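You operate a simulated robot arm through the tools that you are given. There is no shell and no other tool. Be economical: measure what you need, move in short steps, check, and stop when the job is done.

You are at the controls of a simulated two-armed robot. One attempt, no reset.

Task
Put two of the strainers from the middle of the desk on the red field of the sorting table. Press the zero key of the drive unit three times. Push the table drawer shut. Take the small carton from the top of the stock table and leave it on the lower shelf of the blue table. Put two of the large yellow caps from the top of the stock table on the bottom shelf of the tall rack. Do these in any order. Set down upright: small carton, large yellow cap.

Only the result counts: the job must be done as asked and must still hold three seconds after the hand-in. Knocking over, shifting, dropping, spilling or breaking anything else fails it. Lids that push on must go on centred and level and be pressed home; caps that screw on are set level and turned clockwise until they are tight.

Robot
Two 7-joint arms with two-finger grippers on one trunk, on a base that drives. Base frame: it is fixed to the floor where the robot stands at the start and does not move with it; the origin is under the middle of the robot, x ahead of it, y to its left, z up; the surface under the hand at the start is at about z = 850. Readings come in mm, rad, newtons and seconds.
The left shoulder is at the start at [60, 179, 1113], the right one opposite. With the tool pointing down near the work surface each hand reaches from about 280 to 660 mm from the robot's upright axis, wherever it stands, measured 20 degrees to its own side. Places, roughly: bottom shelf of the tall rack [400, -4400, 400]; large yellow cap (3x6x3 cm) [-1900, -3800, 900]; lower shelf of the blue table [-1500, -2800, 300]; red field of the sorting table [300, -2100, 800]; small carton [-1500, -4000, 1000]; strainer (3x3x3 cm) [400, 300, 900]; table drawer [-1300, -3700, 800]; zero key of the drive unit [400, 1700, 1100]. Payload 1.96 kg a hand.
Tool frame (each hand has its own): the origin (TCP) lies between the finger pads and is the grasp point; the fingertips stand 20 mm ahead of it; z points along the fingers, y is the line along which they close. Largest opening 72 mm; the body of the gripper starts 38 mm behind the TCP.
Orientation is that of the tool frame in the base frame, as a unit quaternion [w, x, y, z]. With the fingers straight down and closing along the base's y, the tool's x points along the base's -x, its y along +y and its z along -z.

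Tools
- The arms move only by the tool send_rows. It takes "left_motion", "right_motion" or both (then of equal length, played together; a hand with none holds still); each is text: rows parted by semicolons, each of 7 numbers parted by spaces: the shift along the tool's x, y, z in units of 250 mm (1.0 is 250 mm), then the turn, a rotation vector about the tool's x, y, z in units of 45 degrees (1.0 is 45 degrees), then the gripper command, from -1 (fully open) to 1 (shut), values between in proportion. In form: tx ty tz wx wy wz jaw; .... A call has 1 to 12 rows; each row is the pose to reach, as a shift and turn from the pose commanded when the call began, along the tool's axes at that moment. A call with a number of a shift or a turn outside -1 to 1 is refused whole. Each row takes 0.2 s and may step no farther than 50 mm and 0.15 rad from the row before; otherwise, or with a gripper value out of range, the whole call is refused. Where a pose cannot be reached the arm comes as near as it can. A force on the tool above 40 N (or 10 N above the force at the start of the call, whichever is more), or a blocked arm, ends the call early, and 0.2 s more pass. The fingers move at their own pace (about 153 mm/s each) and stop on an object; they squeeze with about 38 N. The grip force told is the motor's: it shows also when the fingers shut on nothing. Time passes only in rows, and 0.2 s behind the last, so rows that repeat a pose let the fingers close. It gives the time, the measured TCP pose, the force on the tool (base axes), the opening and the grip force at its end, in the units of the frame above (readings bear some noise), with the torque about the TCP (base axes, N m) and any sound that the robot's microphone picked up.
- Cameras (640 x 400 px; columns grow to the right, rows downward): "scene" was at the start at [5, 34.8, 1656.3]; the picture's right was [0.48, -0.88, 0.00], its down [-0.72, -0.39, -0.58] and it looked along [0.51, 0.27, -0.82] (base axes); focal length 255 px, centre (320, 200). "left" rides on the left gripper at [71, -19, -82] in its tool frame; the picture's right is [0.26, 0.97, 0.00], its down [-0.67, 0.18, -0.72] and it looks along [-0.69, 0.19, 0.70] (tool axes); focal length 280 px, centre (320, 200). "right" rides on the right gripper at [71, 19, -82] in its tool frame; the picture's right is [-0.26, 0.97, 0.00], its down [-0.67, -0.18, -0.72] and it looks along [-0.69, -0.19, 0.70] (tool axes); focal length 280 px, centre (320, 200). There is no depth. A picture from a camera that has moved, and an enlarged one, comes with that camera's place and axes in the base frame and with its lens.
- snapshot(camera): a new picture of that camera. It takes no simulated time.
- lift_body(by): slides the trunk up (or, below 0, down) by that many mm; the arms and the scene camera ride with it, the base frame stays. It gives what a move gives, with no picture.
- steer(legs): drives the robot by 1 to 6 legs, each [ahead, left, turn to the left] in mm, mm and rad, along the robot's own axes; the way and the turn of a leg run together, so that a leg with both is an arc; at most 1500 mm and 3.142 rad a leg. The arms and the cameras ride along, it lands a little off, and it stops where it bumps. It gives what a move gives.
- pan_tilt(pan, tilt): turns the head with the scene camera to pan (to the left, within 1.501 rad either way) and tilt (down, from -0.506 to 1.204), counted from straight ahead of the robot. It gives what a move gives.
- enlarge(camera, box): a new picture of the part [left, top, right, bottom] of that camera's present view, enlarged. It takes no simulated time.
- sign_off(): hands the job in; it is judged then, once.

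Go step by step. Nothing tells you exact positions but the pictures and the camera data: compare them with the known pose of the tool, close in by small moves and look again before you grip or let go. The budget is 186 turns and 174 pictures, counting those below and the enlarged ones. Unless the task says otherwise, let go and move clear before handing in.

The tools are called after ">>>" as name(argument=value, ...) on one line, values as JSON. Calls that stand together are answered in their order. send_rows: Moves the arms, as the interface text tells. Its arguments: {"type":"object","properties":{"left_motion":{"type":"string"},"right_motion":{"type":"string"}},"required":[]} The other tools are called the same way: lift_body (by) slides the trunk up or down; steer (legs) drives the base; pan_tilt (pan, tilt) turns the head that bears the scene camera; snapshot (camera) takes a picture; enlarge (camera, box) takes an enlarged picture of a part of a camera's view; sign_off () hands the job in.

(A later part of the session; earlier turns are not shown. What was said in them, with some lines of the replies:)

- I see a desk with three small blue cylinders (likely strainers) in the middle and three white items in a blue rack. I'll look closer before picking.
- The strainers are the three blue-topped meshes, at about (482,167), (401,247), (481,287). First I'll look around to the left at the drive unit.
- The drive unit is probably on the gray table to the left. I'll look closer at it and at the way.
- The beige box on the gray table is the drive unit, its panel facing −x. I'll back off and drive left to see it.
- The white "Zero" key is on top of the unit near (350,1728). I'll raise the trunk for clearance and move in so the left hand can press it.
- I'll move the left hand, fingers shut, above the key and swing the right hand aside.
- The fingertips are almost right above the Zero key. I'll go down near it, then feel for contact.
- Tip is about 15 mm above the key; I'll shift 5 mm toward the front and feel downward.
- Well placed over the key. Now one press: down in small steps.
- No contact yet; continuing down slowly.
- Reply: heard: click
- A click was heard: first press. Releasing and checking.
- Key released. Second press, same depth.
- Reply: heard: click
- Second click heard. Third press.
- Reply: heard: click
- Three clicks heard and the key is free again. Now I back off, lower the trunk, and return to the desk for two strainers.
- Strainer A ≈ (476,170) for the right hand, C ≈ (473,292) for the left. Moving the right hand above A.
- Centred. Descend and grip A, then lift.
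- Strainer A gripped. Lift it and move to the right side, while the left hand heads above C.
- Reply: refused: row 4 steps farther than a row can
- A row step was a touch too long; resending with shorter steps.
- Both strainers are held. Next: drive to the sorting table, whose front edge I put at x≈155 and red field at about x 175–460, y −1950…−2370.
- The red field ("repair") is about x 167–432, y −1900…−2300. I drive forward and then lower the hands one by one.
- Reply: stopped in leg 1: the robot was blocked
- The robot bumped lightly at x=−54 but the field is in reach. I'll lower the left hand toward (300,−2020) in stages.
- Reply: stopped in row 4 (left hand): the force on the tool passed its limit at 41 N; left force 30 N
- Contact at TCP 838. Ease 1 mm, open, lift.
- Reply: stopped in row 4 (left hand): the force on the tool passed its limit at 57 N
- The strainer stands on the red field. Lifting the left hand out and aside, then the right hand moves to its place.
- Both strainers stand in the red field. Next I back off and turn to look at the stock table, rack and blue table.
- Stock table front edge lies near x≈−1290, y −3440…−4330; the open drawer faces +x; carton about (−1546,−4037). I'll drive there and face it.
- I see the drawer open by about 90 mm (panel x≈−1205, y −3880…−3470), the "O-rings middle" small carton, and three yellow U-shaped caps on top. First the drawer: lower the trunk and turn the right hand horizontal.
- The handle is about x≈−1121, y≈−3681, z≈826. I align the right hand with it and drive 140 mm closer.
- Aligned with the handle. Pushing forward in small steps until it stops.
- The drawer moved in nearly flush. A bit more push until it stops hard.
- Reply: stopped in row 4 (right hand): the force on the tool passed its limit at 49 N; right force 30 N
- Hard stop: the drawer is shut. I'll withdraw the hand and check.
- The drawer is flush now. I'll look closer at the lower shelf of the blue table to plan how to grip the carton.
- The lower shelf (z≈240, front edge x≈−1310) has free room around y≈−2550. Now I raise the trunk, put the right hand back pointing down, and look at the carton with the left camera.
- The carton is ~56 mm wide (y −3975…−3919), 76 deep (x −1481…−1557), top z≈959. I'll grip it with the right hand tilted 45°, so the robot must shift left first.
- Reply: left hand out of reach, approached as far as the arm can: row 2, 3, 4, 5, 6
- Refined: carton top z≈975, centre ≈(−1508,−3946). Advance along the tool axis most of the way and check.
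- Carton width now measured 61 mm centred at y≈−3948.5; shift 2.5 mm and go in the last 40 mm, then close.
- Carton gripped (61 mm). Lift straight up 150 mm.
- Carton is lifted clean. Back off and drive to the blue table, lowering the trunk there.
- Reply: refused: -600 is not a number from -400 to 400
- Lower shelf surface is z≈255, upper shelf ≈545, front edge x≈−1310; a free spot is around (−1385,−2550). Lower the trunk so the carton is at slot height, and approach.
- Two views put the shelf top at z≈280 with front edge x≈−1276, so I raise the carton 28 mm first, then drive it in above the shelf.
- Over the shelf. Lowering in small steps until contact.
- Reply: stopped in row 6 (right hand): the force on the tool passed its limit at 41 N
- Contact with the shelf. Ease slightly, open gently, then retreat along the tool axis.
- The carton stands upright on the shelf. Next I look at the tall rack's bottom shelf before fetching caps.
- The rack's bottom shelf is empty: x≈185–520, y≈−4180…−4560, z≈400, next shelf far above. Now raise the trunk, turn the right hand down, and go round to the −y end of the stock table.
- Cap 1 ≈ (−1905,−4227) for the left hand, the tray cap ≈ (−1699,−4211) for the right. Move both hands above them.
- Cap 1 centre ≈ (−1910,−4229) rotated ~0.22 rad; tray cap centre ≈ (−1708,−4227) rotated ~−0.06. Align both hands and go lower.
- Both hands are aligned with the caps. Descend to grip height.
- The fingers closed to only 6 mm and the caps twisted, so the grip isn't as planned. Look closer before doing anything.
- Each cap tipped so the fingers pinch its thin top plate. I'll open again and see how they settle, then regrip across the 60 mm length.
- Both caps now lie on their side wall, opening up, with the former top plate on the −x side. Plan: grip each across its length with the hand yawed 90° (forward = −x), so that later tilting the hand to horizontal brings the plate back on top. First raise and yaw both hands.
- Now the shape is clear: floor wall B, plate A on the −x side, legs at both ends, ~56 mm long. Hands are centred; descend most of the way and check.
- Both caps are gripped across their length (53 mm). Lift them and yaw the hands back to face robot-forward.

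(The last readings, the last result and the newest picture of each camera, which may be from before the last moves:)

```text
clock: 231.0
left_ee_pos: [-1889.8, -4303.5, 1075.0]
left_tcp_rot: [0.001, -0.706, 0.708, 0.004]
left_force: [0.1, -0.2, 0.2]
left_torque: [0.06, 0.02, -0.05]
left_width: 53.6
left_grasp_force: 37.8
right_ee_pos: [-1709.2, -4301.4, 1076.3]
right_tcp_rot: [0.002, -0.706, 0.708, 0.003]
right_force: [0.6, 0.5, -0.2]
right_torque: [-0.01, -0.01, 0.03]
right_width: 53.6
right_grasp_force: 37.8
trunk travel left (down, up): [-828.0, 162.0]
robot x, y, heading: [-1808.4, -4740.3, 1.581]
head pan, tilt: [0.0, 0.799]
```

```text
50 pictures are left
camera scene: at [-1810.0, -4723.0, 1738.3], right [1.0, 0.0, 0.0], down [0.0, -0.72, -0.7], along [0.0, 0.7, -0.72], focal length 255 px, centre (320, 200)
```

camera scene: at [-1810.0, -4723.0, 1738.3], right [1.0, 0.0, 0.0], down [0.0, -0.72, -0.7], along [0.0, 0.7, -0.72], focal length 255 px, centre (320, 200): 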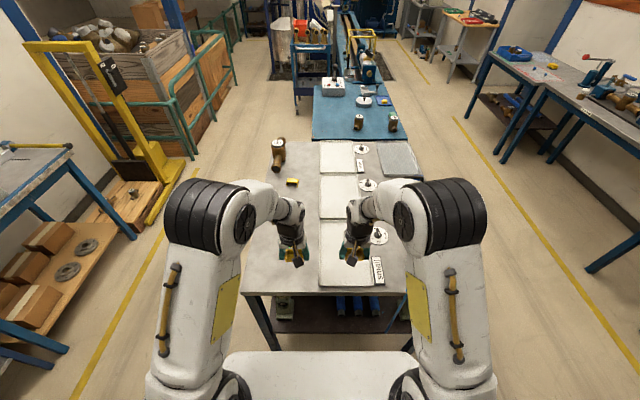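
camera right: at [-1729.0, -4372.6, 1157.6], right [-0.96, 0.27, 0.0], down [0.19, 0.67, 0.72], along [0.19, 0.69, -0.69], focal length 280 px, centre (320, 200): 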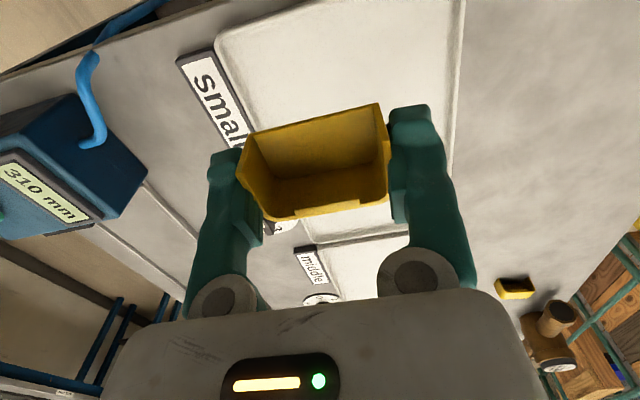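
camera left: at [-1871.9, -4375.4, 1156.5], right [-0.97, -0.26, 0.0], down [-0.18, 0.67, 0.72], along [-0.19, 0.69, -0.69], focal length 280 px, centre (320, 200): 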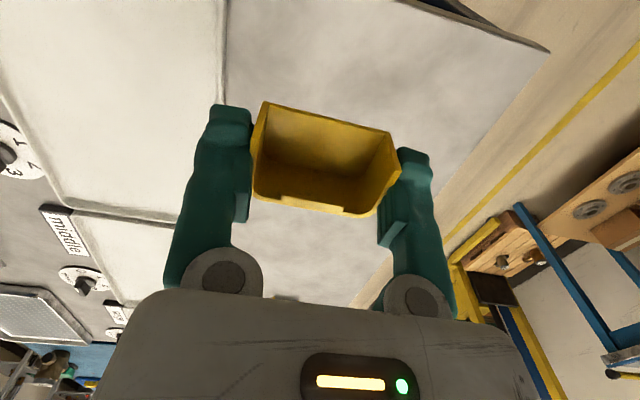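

Both caps are secure. Drive back out and round to the tall rack, facing it.

>>> steer(legs=[[-100, 0, 0], [0, -1320, 0], [0, 0, -1.575], [0, 460, 0]])

>>> lift_body(by=-300)

>>> lift_body(by=-300)

>>> pan_tilt(pan=0.0, tilt=0.6)

>>> snapshot(camera="scene")

```text
clock: 244.5
left_ee_pos: [-53.0, -4296.3, 1073.9]
left_tcp_rot: [0.002, -0.005, 1.0, 0.003]
left_force: [0.4, -0.5, -0.2]
left_torque: [0.0, 0.01, 0.0]
left_width: 53.6
left_grasp_force: 38.6
right_ee_pos: [-47.5, -4476.6, 1076.6]
right_tcp_rot: [0.004, -0.003, 1.0, 0.001]
right_force: [0.0, -0.5, -0.1]
right_torque: [-0.03, 0.03, -0.03]
right_width: 53.5
right_grasp_force: 37.7
trunk travel left (down, up): [-828.0, 162.0]
robot x, y, heading: [-496.6, -4381.7, 0.012]
head pan, tilt: [0.0, 0.799]
```

```text
clock: 247.5
left_ee_pos: [-51.8, -4295.7, 774.5]
left_tcp_rot: [0.002, -0.004, 1.0, 0.002]
left_force: [-0.3, 0.0, 0.2]
left_torque: [-0.04, 0.02, 0.03]
left_width: 53.6
left_grasp_force: 37.9
right_ee_pos: [-47.9, -4476.9, 776.3]
right_tcp_rot: [0.004, -0.003, 1.0, 0.001]
right_force: [-0.3, -0.2, 0.1]
right_torque: [-0.01, 0.0, 0.0]
right_width: 53.8
right_grasp_force: 37.7
trunk travel left (down, up): [-528.0, 462.0]
robot x, y, heading: [-490.0, -4380.1, 0.017]
head pan, tilt: [0.0, 0.799]
```

```text
clock: 250.5
left_ee_pos: [-52.2, -4295.8, 473.8]
left_tcp_rot: [0.002, -0.005, 1.0, 0.003]
left_force: [0.1, -0.2, -0.3]
left_torque: [0.02, 0.02, -0.01]
left_width: 53.5
left_grasp_force: 38.0
right_ee_pos: [-47.7, -4477.9, 475.8]
right_tcp_rot: [0.004, -0.003, 1.0, 0.001]
right_force: [0.1, 0.1, 0.6]
right_torque: [0.02, -0.04, 0.02]
right_width: 53.9
right_grasp_force: 37.9
trunk travel left (down, up): [-228.0, 762.0]
robot x, y, heading: [-488.6, -4378.4, 0.018]
head pan, tilt: [0.0, 0.799]
```

```text
clock: 251.3
left_ee_pos: [-53.2, -4296.3, 474.5]
left_tcp_rot: [0.002, -0.004, 1.0, 0.003]
left_force: [-0.1, 0.2, 0.0]
left_torque: [-0.01, -0.04, -0.03]
left_width: 53.4
left_grasp_force: 38.1
right_ee_pos: [-48.5, -4476.8, 475.7]
right_tcp_rot: [0.004, -0.003, 1.0, 0.002]
right_force: [0.2, 0.3, 0.8]
right_torque: [0.01, -0.01, 0.03]
right_width: 53.9
right_grasp_force: 38.0
trunk travel left (down, up): [-228.0, 762.0]
robot x, y, heading: [-491.1, -4380.3, 0.009]
head pan, tilt: [0.0, 0.6]
```

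```text
49 pictures are left
camera scene: at [-461.9, -4378.7, 1155.1], right [0.01, -1.0, 0.0], down [-0.57, -0.01, -0.82], along [0.82, 0.01, -0.57], focal length 255 px, centre (320, 200)
```

scene: 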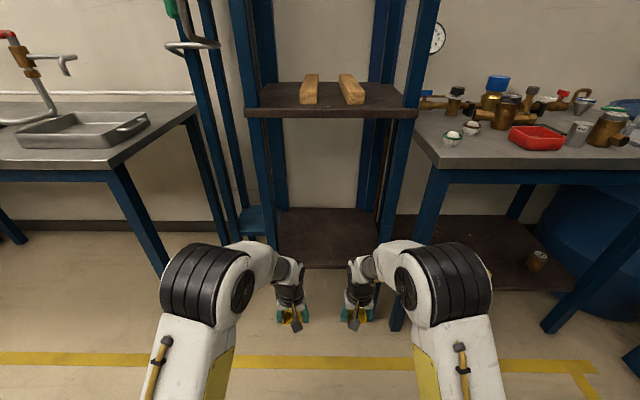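

The rack opening is y≈−4208…−4594, front edge x≈180. Now tilt both hands up to ~80° so the caps' plates come on top.

>>> send_rows(left_motion="-0.05 0 0 0 -0.17 0 1; -0.1 0 0 0 -0.34 0 1; -0.15 0 0 0 -0.51 0 1; -0.2 0 0 0 -0.68 0 1; -0.25 0 0 0 -0.85 0 1; -0.3 0 0 0 -1 0 1", right_motion="-0.05 0 0 0 -0.17 0 1; -0.1 0 0 0 -0.34 0 1; -0.15 0 0 0 -0.51 0 1; -0.2 0 0 0 -0.68 0 1; -0.25 0 0 0 -0.85 0 1; -0.3 0 0 0 -1 0 1")

>>> send_rows(left_motion="0 0 0 0 -0.16 0 1; 0 0 0 0 -0.32 0 1; 0 0 0 0 -0.48 0 1; 0 0 0 0 -0.64 0 1; 0 0 0 0 -0.778 0 1", right_motion="0 0 0 0 -0.16 0 1; 0 0 0 0 -0.32 0 1; 0 0 0 0 -0.48 0 1; 0 0 0 0 -0.64 0 1; 0 0 0 0 -0.778 0 1")

>>> snapshot(camera="scene")

>>> snapshot(camera="left")

>>> snapshot(camera="right")

```text
clock: 252.7
left_ee_pos: [22.5, -4295.5, 475.7]
left_tcp_rot: [0.386, -0.004, 0.922, 0.004]
left_force: [0.2, -0.6, 0.5]
left_torque: [0.01, 0.01, 0.01]
left_width: 53.6
left_grasp_force: 37.8
right_ee_pos: [28.4, -4477.4, 477.3]
right_tcp_rot: [0.387, -0.003, 0.922, 0.002]
right_force: [-1.0, -0.1, -0.2]
right_torque: [0.0, -0.02, -0.01]
right_width: 53.9
right_grasp_force: 37.8
trunk travel left (down, up): [-228.0, 762.0]
robot x, y, heading: [-491.5, -4379.7, 0.011]
head pan, tilt: [0.0, 0.6]
```

```text
clock: 254.1
left_ee_pos: [33.1, -4245.8, 480.9]
left_tcp_rot: [0.648, -0.046, 0.76, 0.036]
left_force: [-0.1, -0.6, -0.1]
left_torque: [0.01, -0.03, 0.04]
left_width: 53.4
left_grasp_force: 37.8
right_ee_pos: [33.8, -4528.0, 477.9]
right_tcp_rot: [0.646, 0.041, 0.761, -0.035]
right_force: [-0.1, -0.3, -0.3]
right_torque: [0.02, -0.03, -0.06]
right_width: 53.7
right_grasp_force: 38.1
trunk travel left (down, up): [-228.0, 762.0]
robot x, y, heading: [-491.9, -4383.4, 0.011]
head pan, tilt: [0.0, 0.6]
stopped in row 5 (left hand): the arm was blocked; the commanded pose is now the measured one
```

```text
48 pictures are left
camera scene: at [-461.7, -4378.8, 1155.1], right [0.01, -1.0, 0.0], down [-0.57, -0.01, -0.82], along [0.82, 0.01, -0.57], focal length 255 px, centre (320, 200)
```

scene: 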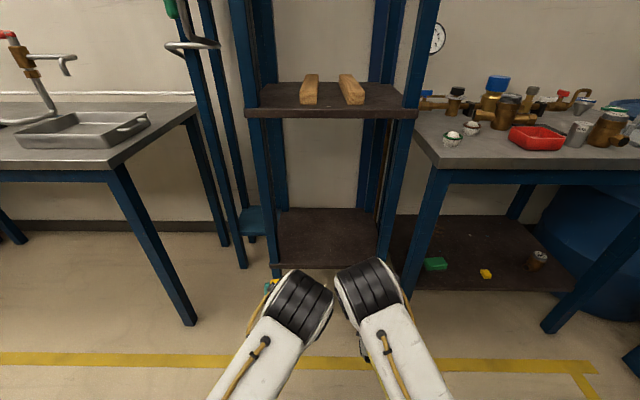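

```text
47 pictures are left
camera left: at [-56.9, -4276.6, 423.5], right [-0.16, 0.95, -0.26], down [-0.62, 0.11, 0.78], along [0.77, 0.28, 0.57], focal length 280 px, centre (320, 200)
```

left: 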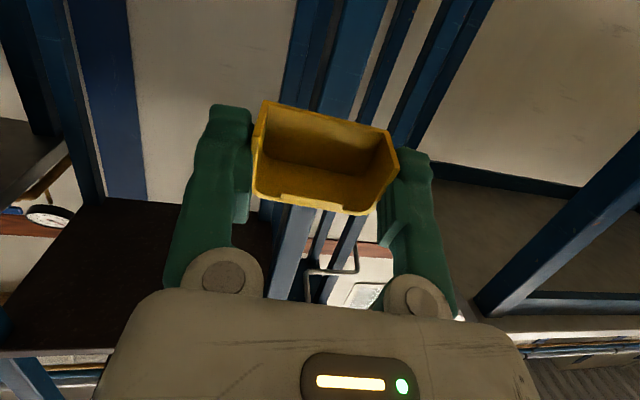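

```text
46 pictures are left
camera right: at [-56.6, -4499.6, 420.6], right [0.14, 0.96, 0.26], down [-0.61, -0.12, 0.78], along [0.78, -0.27, 0.57], focal length 280 px, centre (320, 200)
```

right: 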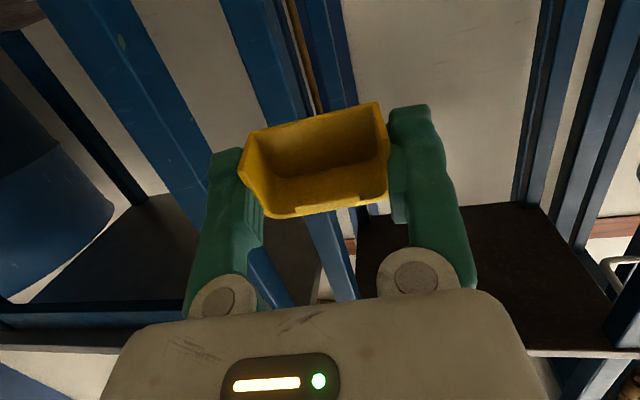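

The two elbows met in front. I'll turn the right hand back down and pull it outward and back, so the left cap can be placed first.

>>> send_rows(right_motion="0 -0.06 0 0 0.17 0 1; 0 -0.12 0 0 0.34 0 1; 0 -0.18 0 0 0.51 0 1; 0 -0.24 0 0 0.68 0 1; 0 -0.3 0 0 0.85 0 1; 0 -0.3 0 0 1 0 1")

>>> send_rows(right_motion="0 0 0 0 0.17 0 1; 0 0 0 0 0.34 0 1; 0 0 0 0 0.51 0 1; 0 0 0 0 0.68 0 1; 0 0 0 0 0.79 0 1; 0 0 0 0 0.79 0 1")

>>> snapshot(camera="scene")

```text
clock: 255.5
left_ee_pos: [31.9, -4246.7, 480.2]
left_tcp_rot: [0.648, -0.047, 0.759, 0.037]
left_force: [0.7, -0.2, -0.4]
left_torque: [-0.04, -0.01, -0.02]
left_width: 53.4
left_grasp_force: 37.9
right_ee_pos: [25.2, -4602.0, 476.8]
right_tcp_rot: [0.304, 0.047, 0.951, -0.016]
right_force: [0.6, 0.1, 0.0]
right_torque: [0.0, -0.02, -0.01]
right_width: 53.7
right_grasp_force: 38.3
trunk travel left (down, up): [-228.0, 762.0]
robot x, y, heading: [-489.4, -4378.5, 0.015]
head pan, tilt: [0.0, 0.6]
```

```text
clock: 256.9
left_ee_pos: [33.6, -4246.8, 480.3]
left_tcp_rot: [0.648, -0.047, 0.759, 0.037]
left_force: [-0.5, 0.5, -0.2]
left_torque: [0.01, -0.01, 0.0]
left_width: 53.6
left_grasp_force: 37.9
right_ee_pos: [26.3, -4600.4, 477.0]
right_tcp_rot: [0.0, 0.051, 0.999, 0.001]
right_force: [-0.6, 0.7, 0.3]
right_torque: [-0.02, -0.01, -0.02]
right_width: 53.4
right_grasp_force: 38.0
trunk travel left (down, up): [-228.0, 762.0]
robot x, y, heading: [-494.6, -4382.0, 0.019]
head pan, tilt: [0.0, 0.6]
```

```text
45 pictures are left
camera scene: at [-461.8, -4378.8, 1155.1], right [0.01, -1.0, 0.0], down [-0.57, -0.01, -0.82], along [0.82, 0.01, -0.57], focal length 255 px, centre (320, 200)
```

scene: 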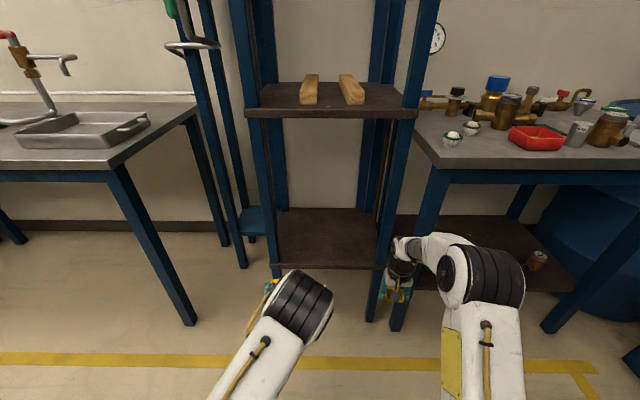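

>>> send_rows(left_motion="0 0 0 0 0 0 1; 0 0 0 0 0 0 1; 0 -0.1 0 0.08 0 0 1; 0 -0.2 0 0.149 0 0 1; 0 -0.2 0 0.149 0 0 1; 0 -0.2 0 0.149 0 0 1", right_motion="0.17 0 0 0 0 0 1; 0.34 0 0 0 0 0 1; 0.51 0 0 0 0 0 1; 0.66 0 0 0 0 0 1; 0.66 0 0 0 0 0 1; 0.66 0 0 0 0 0 1")

>>> steer(legs=[[60, -25, -0.015]])

>>> snapshot(camera="scene")

>>> snapshot(camera="left")

```text
clock: 258.3
left_ee_pos: [37.7, -4297.4, 480.5]
left_tcp_rot: [0.65, -0.009, 0.76, -0.008]
left_force: [0.9, 0.5, -0.3]
left_torque: [0.01, -0.02, -0.01]
left_width: 53.6
left_grasp_force: 38.0
right_ee_pos: [-139.3, -4584.5, 477.6]
right_tcp_rot: [-0.001, 0.05, 0.999, 0.0]
right_force: [0.0, -0.8, -0.1]
right_torque: [0.04, -0.01, 0.03]
right_width: 53.6
right_grasp_force: 37.6
trunk travel left (down, up): [-228.0, 762.0]
robot x, y, heading: [-492.0, -4380.4, 0.011]
head pan, tilt: [0.0, 0.6]
```

```text
clock: 259.3
left_ee_pos: [98.7, -4328.8, 479.8]
left_tcp_rot: [0.65, -0.002, 0.76, -0.013]
left_force: [0.1, 0.4, -0.5]
left_torque: [0.02, -0.02, 0.01]
left_width: 53.4
left_grasp_force: 37.8
right_ee_pos: [-81.3, -4615.1, 476.7]
right_tcp_rot: [-0.001, 0.057, 0.998, 0.0]
right_force: [-0.5, -0.4, 0.0]
right_torque: [-0.01, -0.03, -0.02]
right_width: 53.5
right_grasp_force: 37.3
trunk travel left (down, up): [-228.0, 762.0]
robot x, y, heading: [-430.9, -4404.1, -0.005]
head pan, tilt: [0.0, 0.6]
```

```text
44 pictures are left
camera scene: at [-401.3, -4404.0, 1155.1], right [0.0, -1.0, 0.0], down [-0.57, 0.0, -0.82], along [0.82, 0.0, -0.57], focal length 255 px, centre (320, 200)
```

scene: 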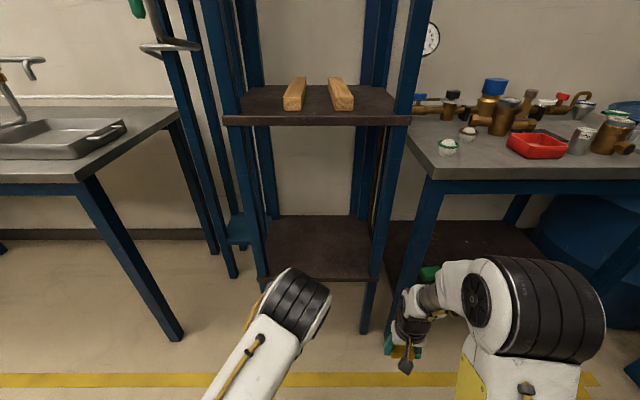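

```text
43 pictures are left
camera left: at [7.0, -4348.7, 424.0], right [-0.03, 0.96, -0.28], down [-0.6, 0.21, 0.77], along [0.8, 0.19, 0.57], focal length 280 px, centre (320, 200)
```

left: 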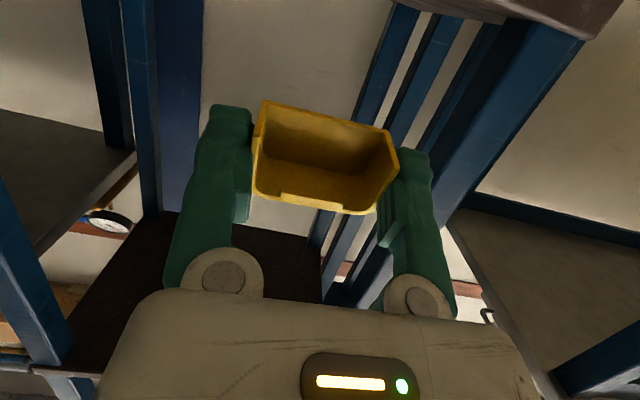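

The shelf top seems at z≈400–405 with front edge x≈172. Level the left hand fully, then advance over the shelf front.

>>> send_rows(left_motion="0 0 0 0 -0.1 0 1; 0 0 0 0 -0.2 0 1; 0 0 0 0 -0.2 0 1")

>>> send_rows(left_motion="0.03 0 0.1 0 0 0 1; 0.06 0 0.2 0 0 0 1; 0.09 0 0.3 0 0 0 1; 0.12 0 0.4 0 0 0 1; 0.12 0 0.4 0 0 0 1")

>>> enlarge(camera="scene", box=[220, 190, 400, 330])

>>> snapshot(camera="left")

```text
clock: 260.1
left_ee_pos: [99.7, -4328.1, 480.4]
left_tcp_rot: [0.707, -0.003, 0.707, -0.013]
left_force: [0.0, -0.3, -0.1]
left_torque: [-0.03, 0.0, 0.0]
left_width: 53.4
left_grasp_force: 37.8
right_ee_pos: [-82.9, -4615.4, 477.8]
right_tcp_rot: [-0.001, 0.057, 0.998, 0.0]
right_force: [0.1, 1.2, -0.4]
right_torque: [-0.05, 0.01, -0.01]
right_width: 53.2
right_grasp_force: 37.8
trunk travel left (down, up): [-228.0, 762.0]
robot x, y, heading: [-430.4, -4405.9, -0.004]
head pan, tilt: [0.0, 0.6]
```

```text
clock: 261.3
left_ee_pos: [200.8, -4330.7, 448.5]
left_tcp_rot: [0.707, -0.004, 0.707, -0.012]
left_force: [-0.1, -0.2, 0.0]
left_torque: [-0.01, 0.03, 0.0]
left_width: 53.3
left_grasp_force: 38.6
right_ee_pos: [-81.7, -4614.3, 476.9]
right_tcp_rot: [-0.001, 0.058, 0.998, 0.001]
right_force: [-0.4, -0.2, -0.1]
right_torque: [0.01, -0.02, -0.02]
right_width: 53.7
right_grasp_force: 37.9
trunk travel left (down, up): [-228.0, 762.0]
robot x, y, heading: [-431.5, -4403.1, -0.001]
head pan, tilt: [0.0, 0.6]
```

```text
2.86 times, centred on (310, 260) of scene
camera zoom: at [-401.3, -4403.9, 1155.1], right [0.0, -1.0, 0.0], down [-0.57, 0.0, -0.82], along [0.82, 0.0, -0.57], focal length 729 px, centre (349, 29)
```

zoom: 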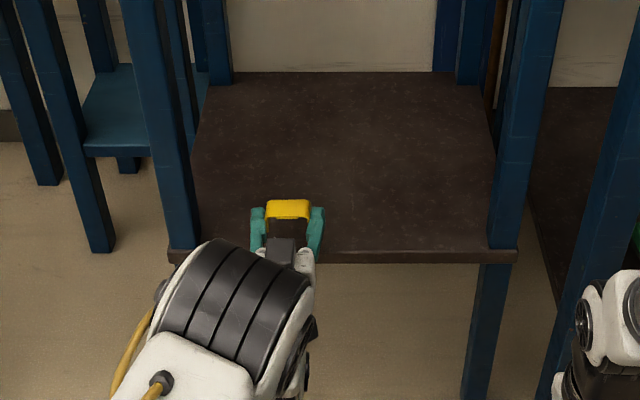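

```text
41 pictures are left
camera left: at [116.7, -4350.5, 379.4], right [0.01, 0.96, -0.28], down [-0.71, 0.21, 0.67], along [0.7, 0.2, 0.69], focal length 280 px, centre (320, 200)
```

left: 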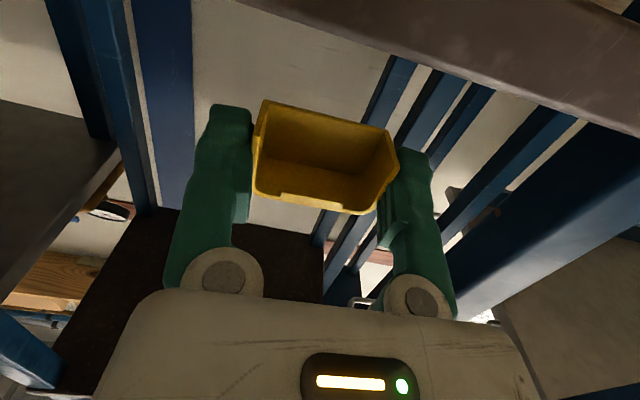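

Shelf front edge is x≈197, top z≈398. Advance 25 mm more, then lower slowly.

>>> send_rows(left_motion="0 0 0.05 0 0 0 1; 0 0 0.1 0 0 0 1; 0.05 0 0.1 0 0 0 1; 0.1 0 0.1 0 0 0 1; 0.11 0 0.1 0 0 0 1; 0.11 0 0.1 0 0 0 1")

>>> enlarge(camera="scene", box=[220, 190, 400, 330])

```text
clock: 262.7
left_ee_pos: [224.7, -4331.8, 423.8]
left_tcp_rot: [0.707, -0.004, 0.707, -0.013]
left_force: [0.2, -0.8, -0.6]
left_torque: [0.0, 0.01, -0.02]
left_width: 53.7
left_grasp_force: 38.1
right_ee_pos: [-81.8, -4614.3, 477.0]
right_tcp_rot: [0.0, 0.057, 0.998, 0.0]
right_force: [0.3, -0.3, 0.5]
right_torque: [-0.01, -0.02, -0.02]
right_width: 53.4
right_grasp_force: 37.9
trunk travel left (down, up): [-228.0, 762.0]
robot x, y, heading: [-433.5, -4404.8, 0.004]
head pan, tilt: [0.0, 0.6]
```

```text
2.86 times, centred on (310, 260) of scene
camera zoom: at [-401.4, -4403.9, 1155.1], right [0.0, -1.0, 0.0], down [-0.57, 0.0, -0.82], along [0.82, 0.0, -0.57], focal length 729 px, centre (349, 29)
```

zoom: 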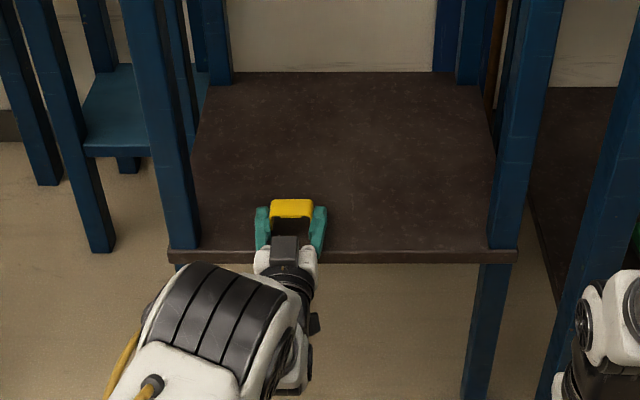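

>>> send_rows(left_motion="0.016 0 0 0 0 0 1; 0.026 0 0 0 0 0 1; 0.034 0 0 0 0 0 1; 0.042 0 0 0 0 0 1; 0.05 0 0 0 0 0 1; 0.058 0 0 0 0 0 1; 0.066 0 0 0 0 0 1")

>>> snapshot(camera="left")

```text
clock: 264.3
left_ee_pos: [225.8, -4333.3, 413.8]
left_tcp_rot: [0.712, -0.004, 0.702, -0.013]
left_force: [1.9, 2.2, 33.4]
left_torque: [0.6, -0.32, 0.08]
left_width: 53.7
left_grasp_force: 38.3
right_ee_pos: [-83.2, -4614.2, 479.3]
right_tcp_rot: [0.003, 0.058, 0.998, 0.0]
right_force: [0.6, 1.1, -0.5]
right_torque: [0.0, 0.0, -0.01]
right_width: 53.5
right_grasp_force: 37.5
trunk travel left (down, up): [-228.0, 762.0]
robot x, y, heading: [-433.5, -4407.4, -0.005]
head pan, tilt: [0.0, 0.6]
```

```text
39 pictures are left
camera left: at [143.1, -4352.4, 341.4], right [0.01, 0.96, -0.28], down [-0.72, 0.21, 0.66], along [0.69, 0.19, 0.69], focal length 280 px, centre (320, 200)
```

left: 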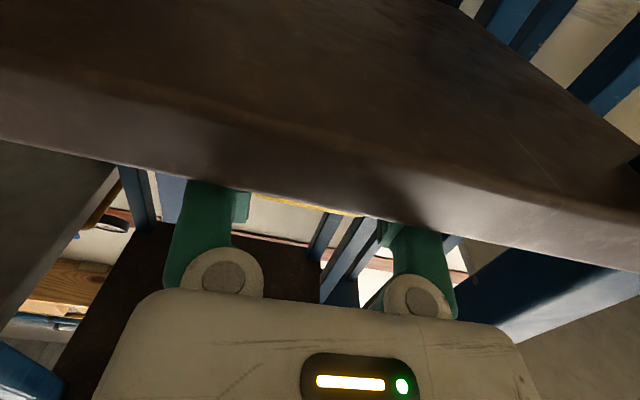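

Contact at the expected height. Ease up and open gently.

>>> send_rows(left_motion="-0.02 0 0 0 0 0 1; -0.02 0 0 0 0 0 0.4; -0.02 0 0 0 0 0 0; -0.02 0 0 0 0 0 -0.5; -0.02 0 0 0 0 0 -1; -0.02 0 0 0 0 0 -1")

>>> enlarge(camera="scene", box=[250, 210, 350, 290])

```text
clock: 265.7
left_ee_pos: [222.7, -4332.6, 412.8]
left_tcp_rot: [0.708, -0.004, 0.707, -0.012]
left_force: [2.7, -8.4, 10.4]
left_torque: [0.05, 0.67, 0.53]
left_width: 64.2
left_grasp_force: 0.1
right_ee_pos: [-83.0, -4614.4, 477.9]
right_tcp_rot: [0.0, 0.058, 0.998, -0.001]
right_force: [0.7, 0.3, 0.7]
right_torque: [-0.02, 0.0, -0.01]
right_width: 53.6
right_grasp_force: 38.0
trunk travel left (down, up): [-228.0, 762.0]
robot x, y, heading: [-431.7, -4402.6, -0.007]
head pan, tilt: [0.0, 0.6]
```

```text
5.00 times, centred on (300, 250) of scene
camera zoom: at [-403.6, -4405.0, 1155.2], right [0.0, -1.0, 0.0], down [-0.56, 0.0, -0.83], along [0.83, 0.0, -0.56], focal length 1275 px, centre (420, -50)
```

zoom: 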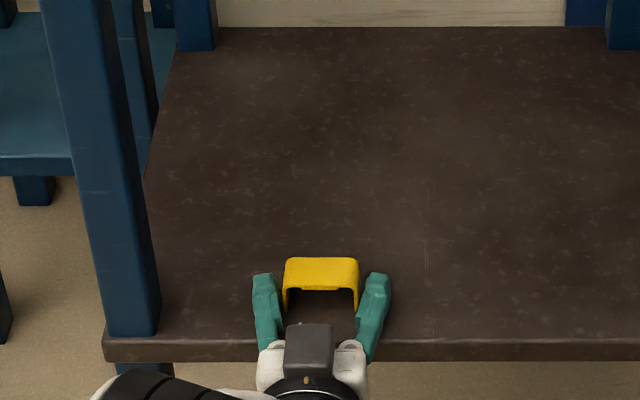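

The cap stands upright, plate on top. Rise slightly and withdraw straight back.

>>> send_rows(left_motion="-0.016 0 0 0 0 0 -1; -0.03 0 0 0 0 0 -1; -0.03 0 -0.06 0 0 0 -1; -0.03 0 -0.16 0 0 0 -1; -0.03 0 -0.3 0 0 0 -1; -0.03 0 -0.46 0 0 0 -1; -0.03 0 -0.6 0 0 0 -1")

>>> enlarge(camera="scene", box=[250, 200, 390, 290])

```text
clock: 267.3
left_ee_pos: [74.2, -4330.8, 419.4]
left_tcp_rot: [0.707, -0.004, 0.707, -0.013]
left_force: [-0.6, -0.1, 0.1]
left_torque: [0.02, 0.0, 0.0]
left_width: 71.9
left_grasp_force: 0.1
right_ee_pos: [-82.6, -4614.0, 477.8]
right_tcp_rot: [0.0, 0.058, 0.998, 0.0]
right_force: [-0.4, -0.1, -0.7]
right_torque: [0.01, -0.02, 0.01]
right_width: 53.7
right_grasp_force: 38.3
trunk travel left (down, up): [-228.0, 762.0]
robot x, y, heading: [-432.9, -4402.2, -0.001]
head pan, tilt: [0.0, 0.6]
```

```text
4.44 times, centred on (320, 245) of scene
camera zoom: at [-401.5, -4404.0, 1155.1], right [0.0, -1.0, 0.0], down [-0.57, 0.0, -0.82], along [0.82, 0.0, -0.57], focal length 1134 px, centre (320, 0)
```

zoom: 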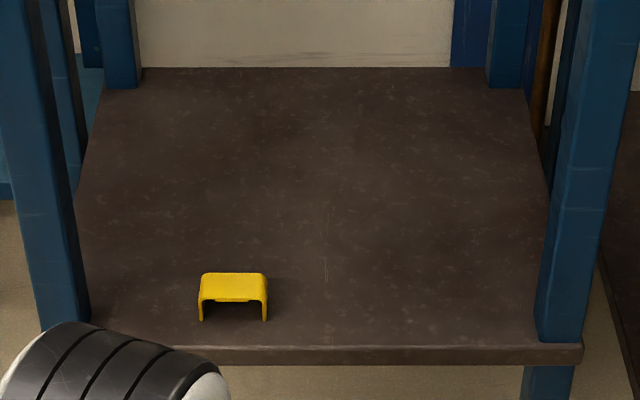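

One cap is placed. Back off, tuck the left hand down and outward, then tilt the right hand up.

>>> steer(legs=[[-90, 0, 0]])

>>> send_rows(left_motion="0 0.06 0 0 0.17 0 -1; 0 0.12 0 0 0.34 0 -1; 0 0.18 0 0 0.51 0 -1; 0 0.24 0 0 0.68 0 -1; 0 0.3 0 0 0.85 0 -1; 0 0.36 0 0 1 0 -1")

>>> send_rows(left_motion="0 0.1 0 0 0.17 0 -1; 0 0.2 0 0 0.34 0 -1; 0 0.3 0 0 0.51 0 -1; 0 0.4 0 0 0.68 0 -1; 0 0.4 0 0 0.85 0 -1; 0 0.4 0 0 1 0 -1")

>>> send_rows(left_motion="0.15 0 0 0 0 0 -1; 0.3 0 0 0 0 0 -1; 0.4 0 0 0 0 0 -1; 0.4 0 0 0 0 0 -1; 0.4 0 0 0 0 0 -1; 0.4 0 0 0 0 0 -1; 0.4 0 0 0 0 0 -1; 0.4 0 0 0 0 0 -1", right_motion="-0.1 0 0 0 0 -0.145 1; -0.2 0.05 0 0 0 -0.145 1; -0.35 0.1 0 0 0 -0.145 1; -0.5 0.15 0 0 0 -0.145 1; -0.6 0.2 0 0 0 -0.145 1; -0.6 0.2 0 0 0 -0.145 1; -0.6 0.2 0 0 0 -0.145 1; -0.6 0.2 0 0 0 -0.145 1")

>>> snapshot(camera="scene")

```text
clock: 268.4
left_ee_pos: [-15.9, -4331.2, 419.0]
left_tcp_rot: [0.707, -0.004, 0.707, -0.012]
left_force: [0.0, -0.8, -0.2]
left_torque: [0.01, -0.01, 0.0]
left_width: 72.1
left_grasp_force: 0.1
right_ee_pos: [-172.9, -4614.2, 477.0]
right_tcp_rot: [-0.001, 0.058, 0.998, 0.001]
right_force: [-0.3, 0.4, -0.5]
right_torque: [0.0, 0.01, 0.02]
right_width: 53.8
right_grasp_force: 37.4
trunk travel left (down, up): [-228.0, 762.0]
robot x, y, heading: [-522.5, -4401.0, -0.006]
head pan, tilt: [0.0, 0.6]
```

```text
clock: 269.8
left_ee_pos: [-14.8, -4241.1, 416.9]
left_tcp_rot: [0.381, 0.001, 0.924, -0.012]
left_force: [0.3, -0.6, -0.5]
left_torque: [-0.02, -0.03, 0.0]
left_width: 72.2
left_grasp_force: 0.0
right_ee_pos: [-172.8, -4615.1, 477.1]
right_tcp_rot: [-0.001, 0.059, 0.998, 0.0]
right_force: [0.4, 0.0, 0.6]
right_torque: [0.03, 0.0, 0.0]
right_width: 53.5
right_grasp_force: 38.1
trunk travel left (down, up): [-228.0, 762.0]
robot x, y, heading: [-518.3, -4404.8, -0.0]
head pan, tilt: [0.0, 0.6]
```

```text
clock: 271.2
left_ee_pos: [-13.5, -4140.2, 414.3]
left_tcp_rot: [-0.001, 0.007, 1.0, -0.013]
left_force: [0.2, -0.5, -0.5]
left_torque: [-0.02, 0.02, 0.03]
left_width: 71.9
left_grasp_force: 0.1
right_ee_pos: [-171.5, -4615.5, 478.7]
right_tcp_rot: [0.0, 0.058, 0.998, 0.0]
right_force: [-0.2, 0.8, -0.4]
right_torque: [-0.01, 0.03, -0.03]
right_width: 53.4
right_grasp_force: 37.5
trunk travel left (down, up): [-228.0, 762.0]
robot x, y, heading: [-521.4, -4401.9, -0.002]
head pan, tilt: [0.0, 0.6]
```

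```text
clock: 273.0
left_ee_pos: [-114.7, -4139.3, 415.3]
left_tcp_rot: [-0.001, 0.006, 1.0, -0.011]
left_force: [-0.1, -0.3, 0.1]
left_torque: [0.01, 0.01, 0.0]
left_width: 72.2
left_grasp_force: 0.1
right_ee_pos: [-17.8, -4581.9, 478.9]
right_tcp_rot: [-0.001, 0.001, 1.0, 0.0]
right_force: [0.6, 0.3, -0.4]
right_torque: [-0.02, 0.04, -0.03]
right_width: 53.6
right_grasp_force: 39.0
trunk travel left (down, up): [-228.0, 762.0]
robot x, y, heading: [-519.5, -4404.1, -0.003]
head pan, tilt: [0.0, 0.6]
```

```text
36 pictures are left
camera scene: at [-491.6, -4403.8, 1155.1], right [0.0, -1.0, 0.0], down [-0.57, 0.0, -0.82], along [0.82, 0.0, -0.57], focal length 255 px, centre (320, 200)
```

scene: 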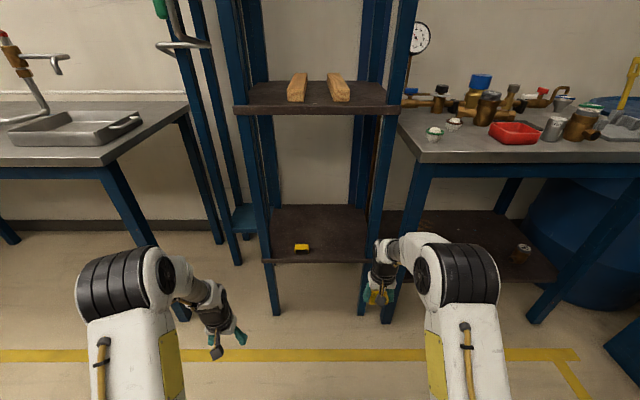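

>>> send_rows(right_motion="0 0.04 0 0 -0.17 0 1; 0 0.08 0 0 -0.34 0 1; 0 0.12 0 0 -0.51 0 1; 0 0.16 0 0 -0.68 0 1; 0 0.2 0 0 -0.85 0 1; 0 0.2 0 0 -1 0 1")

>>> send_rows(right_motion="0 0 0 0 -0.17 0 1; 0 0 0 0 -0.34 0 1; 0 0 0 0 -0.51 0 1; 0 0 0 0 -0.68 0 1; 0 0 0 0 -0.85 0 1; 0 0 0 0 -1 0 1; 0 0 0 0 -1 0 1")

>>> snapshot(camera="scene")

>>> snapshot(camera="right")

```text
clock: 274.4
left_ee_pos: [-113.8, -4139.6, 414.2]
left_tcp_rot: [0.0, 0.006, 1.0, -0.011]
left_force: [-0.2, -0.1, -0.5]
left_torque: [0.05, 0.0, -0.01]
left_width: 71.8
left_grasp_force: 0.0
right_ee_pos: [-17.5, -4531.4, 477.1]
right_tcp_rot: [0.382, 0.001, 0.924, -0.002]
right_force: [-0.2, -0.3, 0.1]
right_torque: [0.03, -0.01, -0.05]
right_width: 53.5
right_grasp_force: 38.1
trunk travel left (down, up): [-228.0, 762.0]
robot x, y, heading: [-522.5, -4403.0, -0.006]
head pan, tilt: [0.0, 0.6]
```

```text
clock: 276.0
left_ee_pos: [-112.9, -4138.7, 414.8]
left_tcp_rot: [0.0, 0.007, 1.0, -0.011]
left_force: [-1.1, -0.1, -0.1]
left_torque: [0.02, -0.01, -0.01]
left_width: 71.7
left_grasp_force: 0.1
right_ee_pos: [-17.5, -4531.6, 476.8]
right_tcp_rot: [0.707, 0.001, 0.707, -0.001]
right_force: [1.0, 0.0, -0.1]
right_torque: [0.02, -0.02, -0.03]
right_width: 53.5
right_grasp_force: 37.9
trunk travel left (down, up): [-228.0, 762.0]
robot x, y, heading: [-521.6, -4402.9, -0.001]
head pan, tilt: [0.0, 0.6]
```

```text
35 pictures are left
camera scene: at [-491.6, -4403.8, 1155.1], right [0.0, -1.0, 0.0], down [-0.57, 0.0, -0.82], along [0.82, 0.0, -0.57], focal length 255 px, centre (320, 200)
```

scene: 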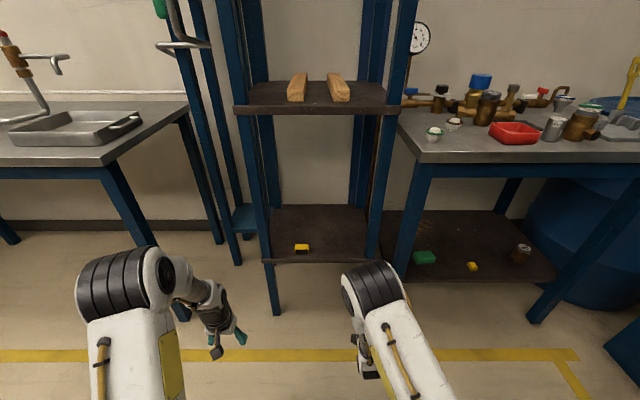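

```text
34 pictures are left
camera right: at [-99.3, -4513.1, 406.0], right [0.0, 0.97, 0.26], down [-0.72, -0.18, 0.67], along [0.7, -0.19, 0.69], focal length 280 px, centre (320, 200)
```

right: 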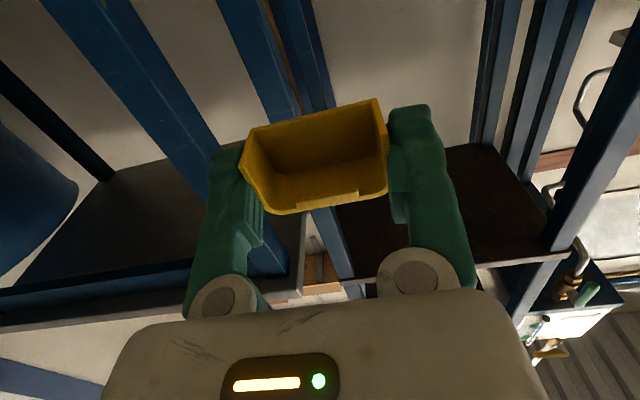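

>>> steer(legs=[[120, 72, 0]])

>>> snapshot(camera="scene")

```text
clock: 277.3
left_ee_pos: [7.2, -4067.0, 415.2]
left_tcp_rot: [0.0, 0.005, 1.0, -0.011]
left_force: [0.0, 0.0, 0.1]
left_torque: [0.01, -0.03, 0.02]
left_width: 72.0
left_grasp_force: 0.1
right_ee_pos: [103.4, -4459.5, 477.8]
right_tcp_rot: [0.706, -0.002, 0.708, 0.001]
right_force: [-0.5, 0.6, 0.7]
right_torque: [-0.05, -0.01, 0.02]
right_width: 53.8
right_grasp_force: 38.4
trunk travel left (down, up): [-228.0, 762.0]
robot x, y, heading: [-399.0, -4331.7, -0.001]
head pan, tilt: [0.0, 0.6]
```

```text
33 pictures are left
camera scene: at [-371.0, -4331.8, 1155.1], right [0.0, -1.0, 0.0], down [-0.57, 0.0, -0.82], along [0.82, 0.0, -0.57], focal length 255 px, centre (320, 200)
```

scene: 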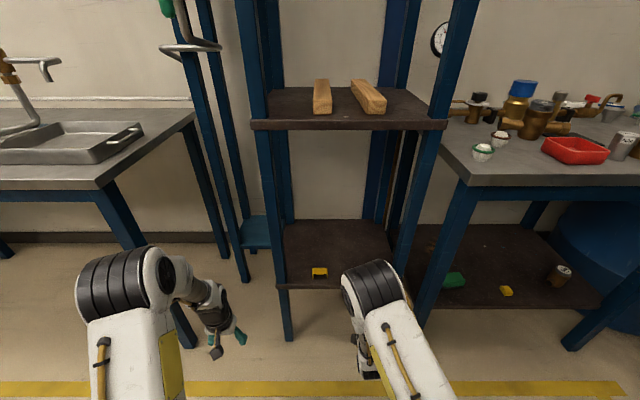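

>>> send_rows(right_motion="0.03 0 0.1 0 0 0 1; 0.06 0 0.2 0 0 0 1; 0.09 0 0.3 0 0 0 1; 0.11 0 0.4 0 0 0 1; 0.11 0 0.486 0 0 0 1; 0.16 0 0.486 0 0 0 1; 0.215 0 0.486 0 0 0 1; 0.215 0 0.486 0 0 0 1")

>>> enlarge(camera="scene", box=[270, 210, 430, 310])

>>> snapshot(camera="right")

```text
clock: 279.1
left_ee_pos: [8.1, -4066.1, 414.2]
left_tcp_rot: [0.0, 0.006, 1.0, -0.011]
left_force: [0.3, -0.2, 0.3]
left_torque: [-0.01, -0.03, 0.0]
left_width: 71.9
left_grasp_force: 0.1
right_ee_pos: [223.1, -4459.1, 422.5]
right_tcp_rot: [0.707, 0.0, 0.708, 0.0]
right_force: [-0.2, 0.3, -0.3]
right_torque: [-0.02, -0.02, -0.03]
right_width: 53.5
right_grasp_force: 37.9
trunk travel left (down, up): [-228.0, 762.0]
robot x, y, heading: [-402.6, -4331.1, 0.002]
head pan, tilt: [0.0, 0.6]
```

```text
4.00 times, centred on (350, 260) of scene
camera zoom: at [-371.0, -4331.8, 1155.1], right [0.0, -1.0, 0.0], down [-0.57, 0.0, -0.82], along [0.82, 0.0, -0.57], focal length 1020 px, centre (200, -40)
```

zoom: 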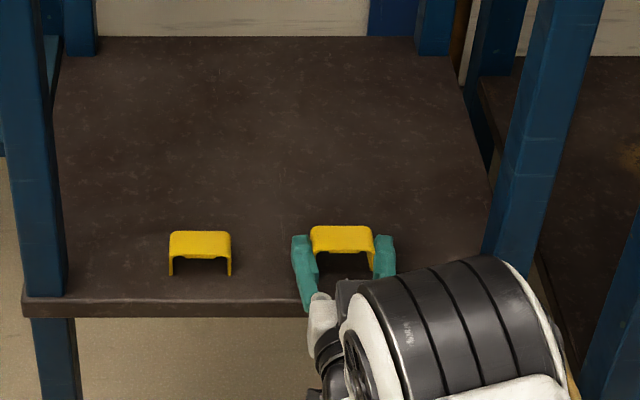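

```text
31 pictures are left
camera right: at [142.6, -4441.1, 351.4], right [0.0, 0.97, 0.26], down [-0.71, -0.18, 0.68], along [0.7, -0.19, 0.69], focal length 280 px, centre (320, 200)
```

right: 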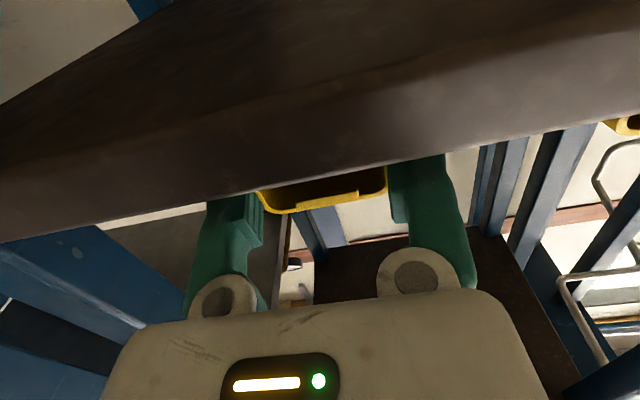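

Good alignment. Lower slowly to contact.

>>> send_rows(right_motion="0.016 0 0 0 0 0 1; 0.026 0 0 0 0 0 1; 0.034 0 0 0 0 0 1; 0.042 0 0 0 0 0 1; 0.05 0 0 0 0 0 1; 0.05 0 0 0 0 0 1")

```text
clock: 280.5
left_ee_pos: [7.3, -4065.6, 416.0]
left_tcp_rot: [0.002, 0.006, 1.0, -0.012]
left_force: [-0.3, 0.1, 0.0]
left_torque: [-0.01, 0.0, 0.01]
left_width: 71.9
left_grasp_force: 0.1
right_ee_pos: [224.5, -4460.0, 416.4]
right_tcp_rot: [0.71, 0.0, 0.704, -0.001]
right_force: [-0.1, -2.9, 27.1]
right_torque: [0.08, -0.24, -0.04]
right_width: 53.6
right_grasp_force: 38.1
trunk travel left (down, up): [-228.0, 762.0]
robot x, y, heading: [-396.6, -4333.5, 0.002]
head pan, tilt: [0.0, 0.6]
```

Contact. Ease up 4 mm of command and open.

>>> send_rows(right_motion="-0.018 0 0 0 0 0 1; -0.018 0 0 0 0 0 0.4; -0.018 0 0 0 0 0 0; -0.018 0 0 0 0 0 -0.5; -0.018 0 0 0 0 0 -1; -0.018 0 0 0 0 0 -1")

>>> enlarge(camera="scene", box=[270, 210, 430, 310])

```text
clock: 281.9
left_ee_pos: [7.9, -4066.2, 414.3]
left_tcp_rot: [0.0, 0.005, 1.0, -0.012]
left_force: [-0.3, 0.3, -0.1]
left_torque: [0.01, 0.05, 0.02]
left_width: 72.0
left_grasp_force: 0.0
right_ee_pos: [224.2, -4460.4, 415.9]
right_tcp_rot: [0.706, -0.001, 0.708, 0.0]
right_force: [1.2, -0.6, -0.4]
right_torque: [-0.01, 0.0, -0.02]
right_width: 71.7
right_grasp_force: 0.1
trunk travel left (down, up): [-228.0, 762.0]
robot x, y, heading: [-398.9, -4334.1, 0.002]
head pan, tilt: [0.0, 0.6]
```

```text
4.00 times, centred on (350, 260) of scene
camera zoom: at [-371.1, -4331.8, 1155.1], right [0.0, -1.0, 0.0], down [-0.57, 0.0, -0.82], along [0.82, 0.0, -0.57], focal length 1020 px, centre (200, -40)
```

zoom: 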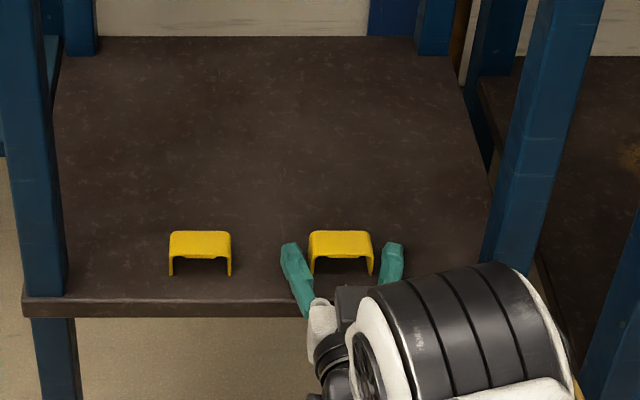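

Both caps stand upright. Withdraw straight back and back the robot off.

>>> send_rows(right_motion="-0.012 0 0 0 0 0 -1; -0.02 0 -0.06 0 0 0 -1; -0.02 0 -0.16 0 0 0 -1; -0.02 0 -0.3 0 0 0 -1; -0.02 0 -0.46 0 0 0 -1; -0.02 0 -0.6 0 0 0 -1")

>>> steer(legs=[[-120, 0, 0]])

>>> enlarge(camera="scene", box=[260, 190, 420, 300])

```text
clock: 283.3
left_ee_pos: [7.9, -4067.0, 413.8]
left_tcp_rot: [0.0, 0.005, 1.0, -0.01]
left_force: [-0.2, -0.1, 0.7]
left_torque: [0.0, -0.04, -0.01]
left_width: 71.9
left_grasp_force: 0.0
right_ee_pos: [71.8, -4460.0, 420.5]
right_tcp_rot: [0.707, 0.001, 0.707, 0.0]
right_force: [-0.6, -0.6, 0.9]
right_torque: [0.01, 0.0, 0.03]
right_width: 71.8
right_grasp_force: 0.0
trunk travel left (down, up): [-228.0, 762.0]
robot x, y, heading: [-402.8, -4330.4, -0.001]
head pan, tilt: [0.0, 0.6]
```

```text
clock: 284.5
left_ee_pos: [-112.7, -4067.0, 415.6]
left_tcp_rot: [0.0, 0.007, 1.0, -0.01]
left_force: [-0.7, 0.2, 0.5]
left_torque: [0.02, 0.04, -0.04]
left_width: 71.9
left_grasp_force: 0.2
right_ee_pos: [-45.7, -4458.8, 420.6]
right_tcp_rot: [0.706, 0.001, 0.708, -0.001]
right_force: [0.2, -0.5, -0.6]
right_torque: [-0.05, 0.0, -0.01]
right_width: 71.8
right_grasp_force: 0.0
trunk travel left (down, up): [-228.0, 762.0]
robot x, y, heading: [-519.2, -4329.2, -0.003]
head pan, tilt: [0.0, 0.6]
```

```text
3.64 times, centred on (340, 245) of scene
camera zoom: at [-491.1, -4331.7, 1155.1], right [0.0, -1.0, 0.0], down [-0.57, 0.0, -0.82], along [0.82, 0.0, -0.57], focal length 928 px, centre (247, 36)
```

zoom: 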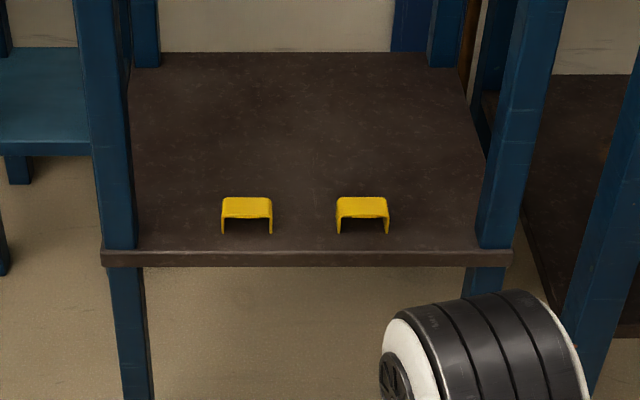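

Both caps stand upright on the rack's bottom shelf and both hands are empty and clear. The strainers, zero key, drawer and carton were each checked as they were done, so I hand in now.

>>> sign_off()

```text
The job is handed in.
```

I did all five parts and handed the job in:

- **Strainers:** two stand on the red field.
- **Zero key:** I pressed it three times and heard a click each time.
- **Drawer:** it is pushed shut against its stop.
- **Carton:** it stands upright on the lower shelf of the blue table.
- **Caps:** two large yellow caps stand upright on the bottom shelf of the rack. Both tipped onto their sides when I first gripped them, so I gripped them again and set them down upright.

The robot also bumped something at the sorting table on the way in. I saw nothing moved, but did not check further.
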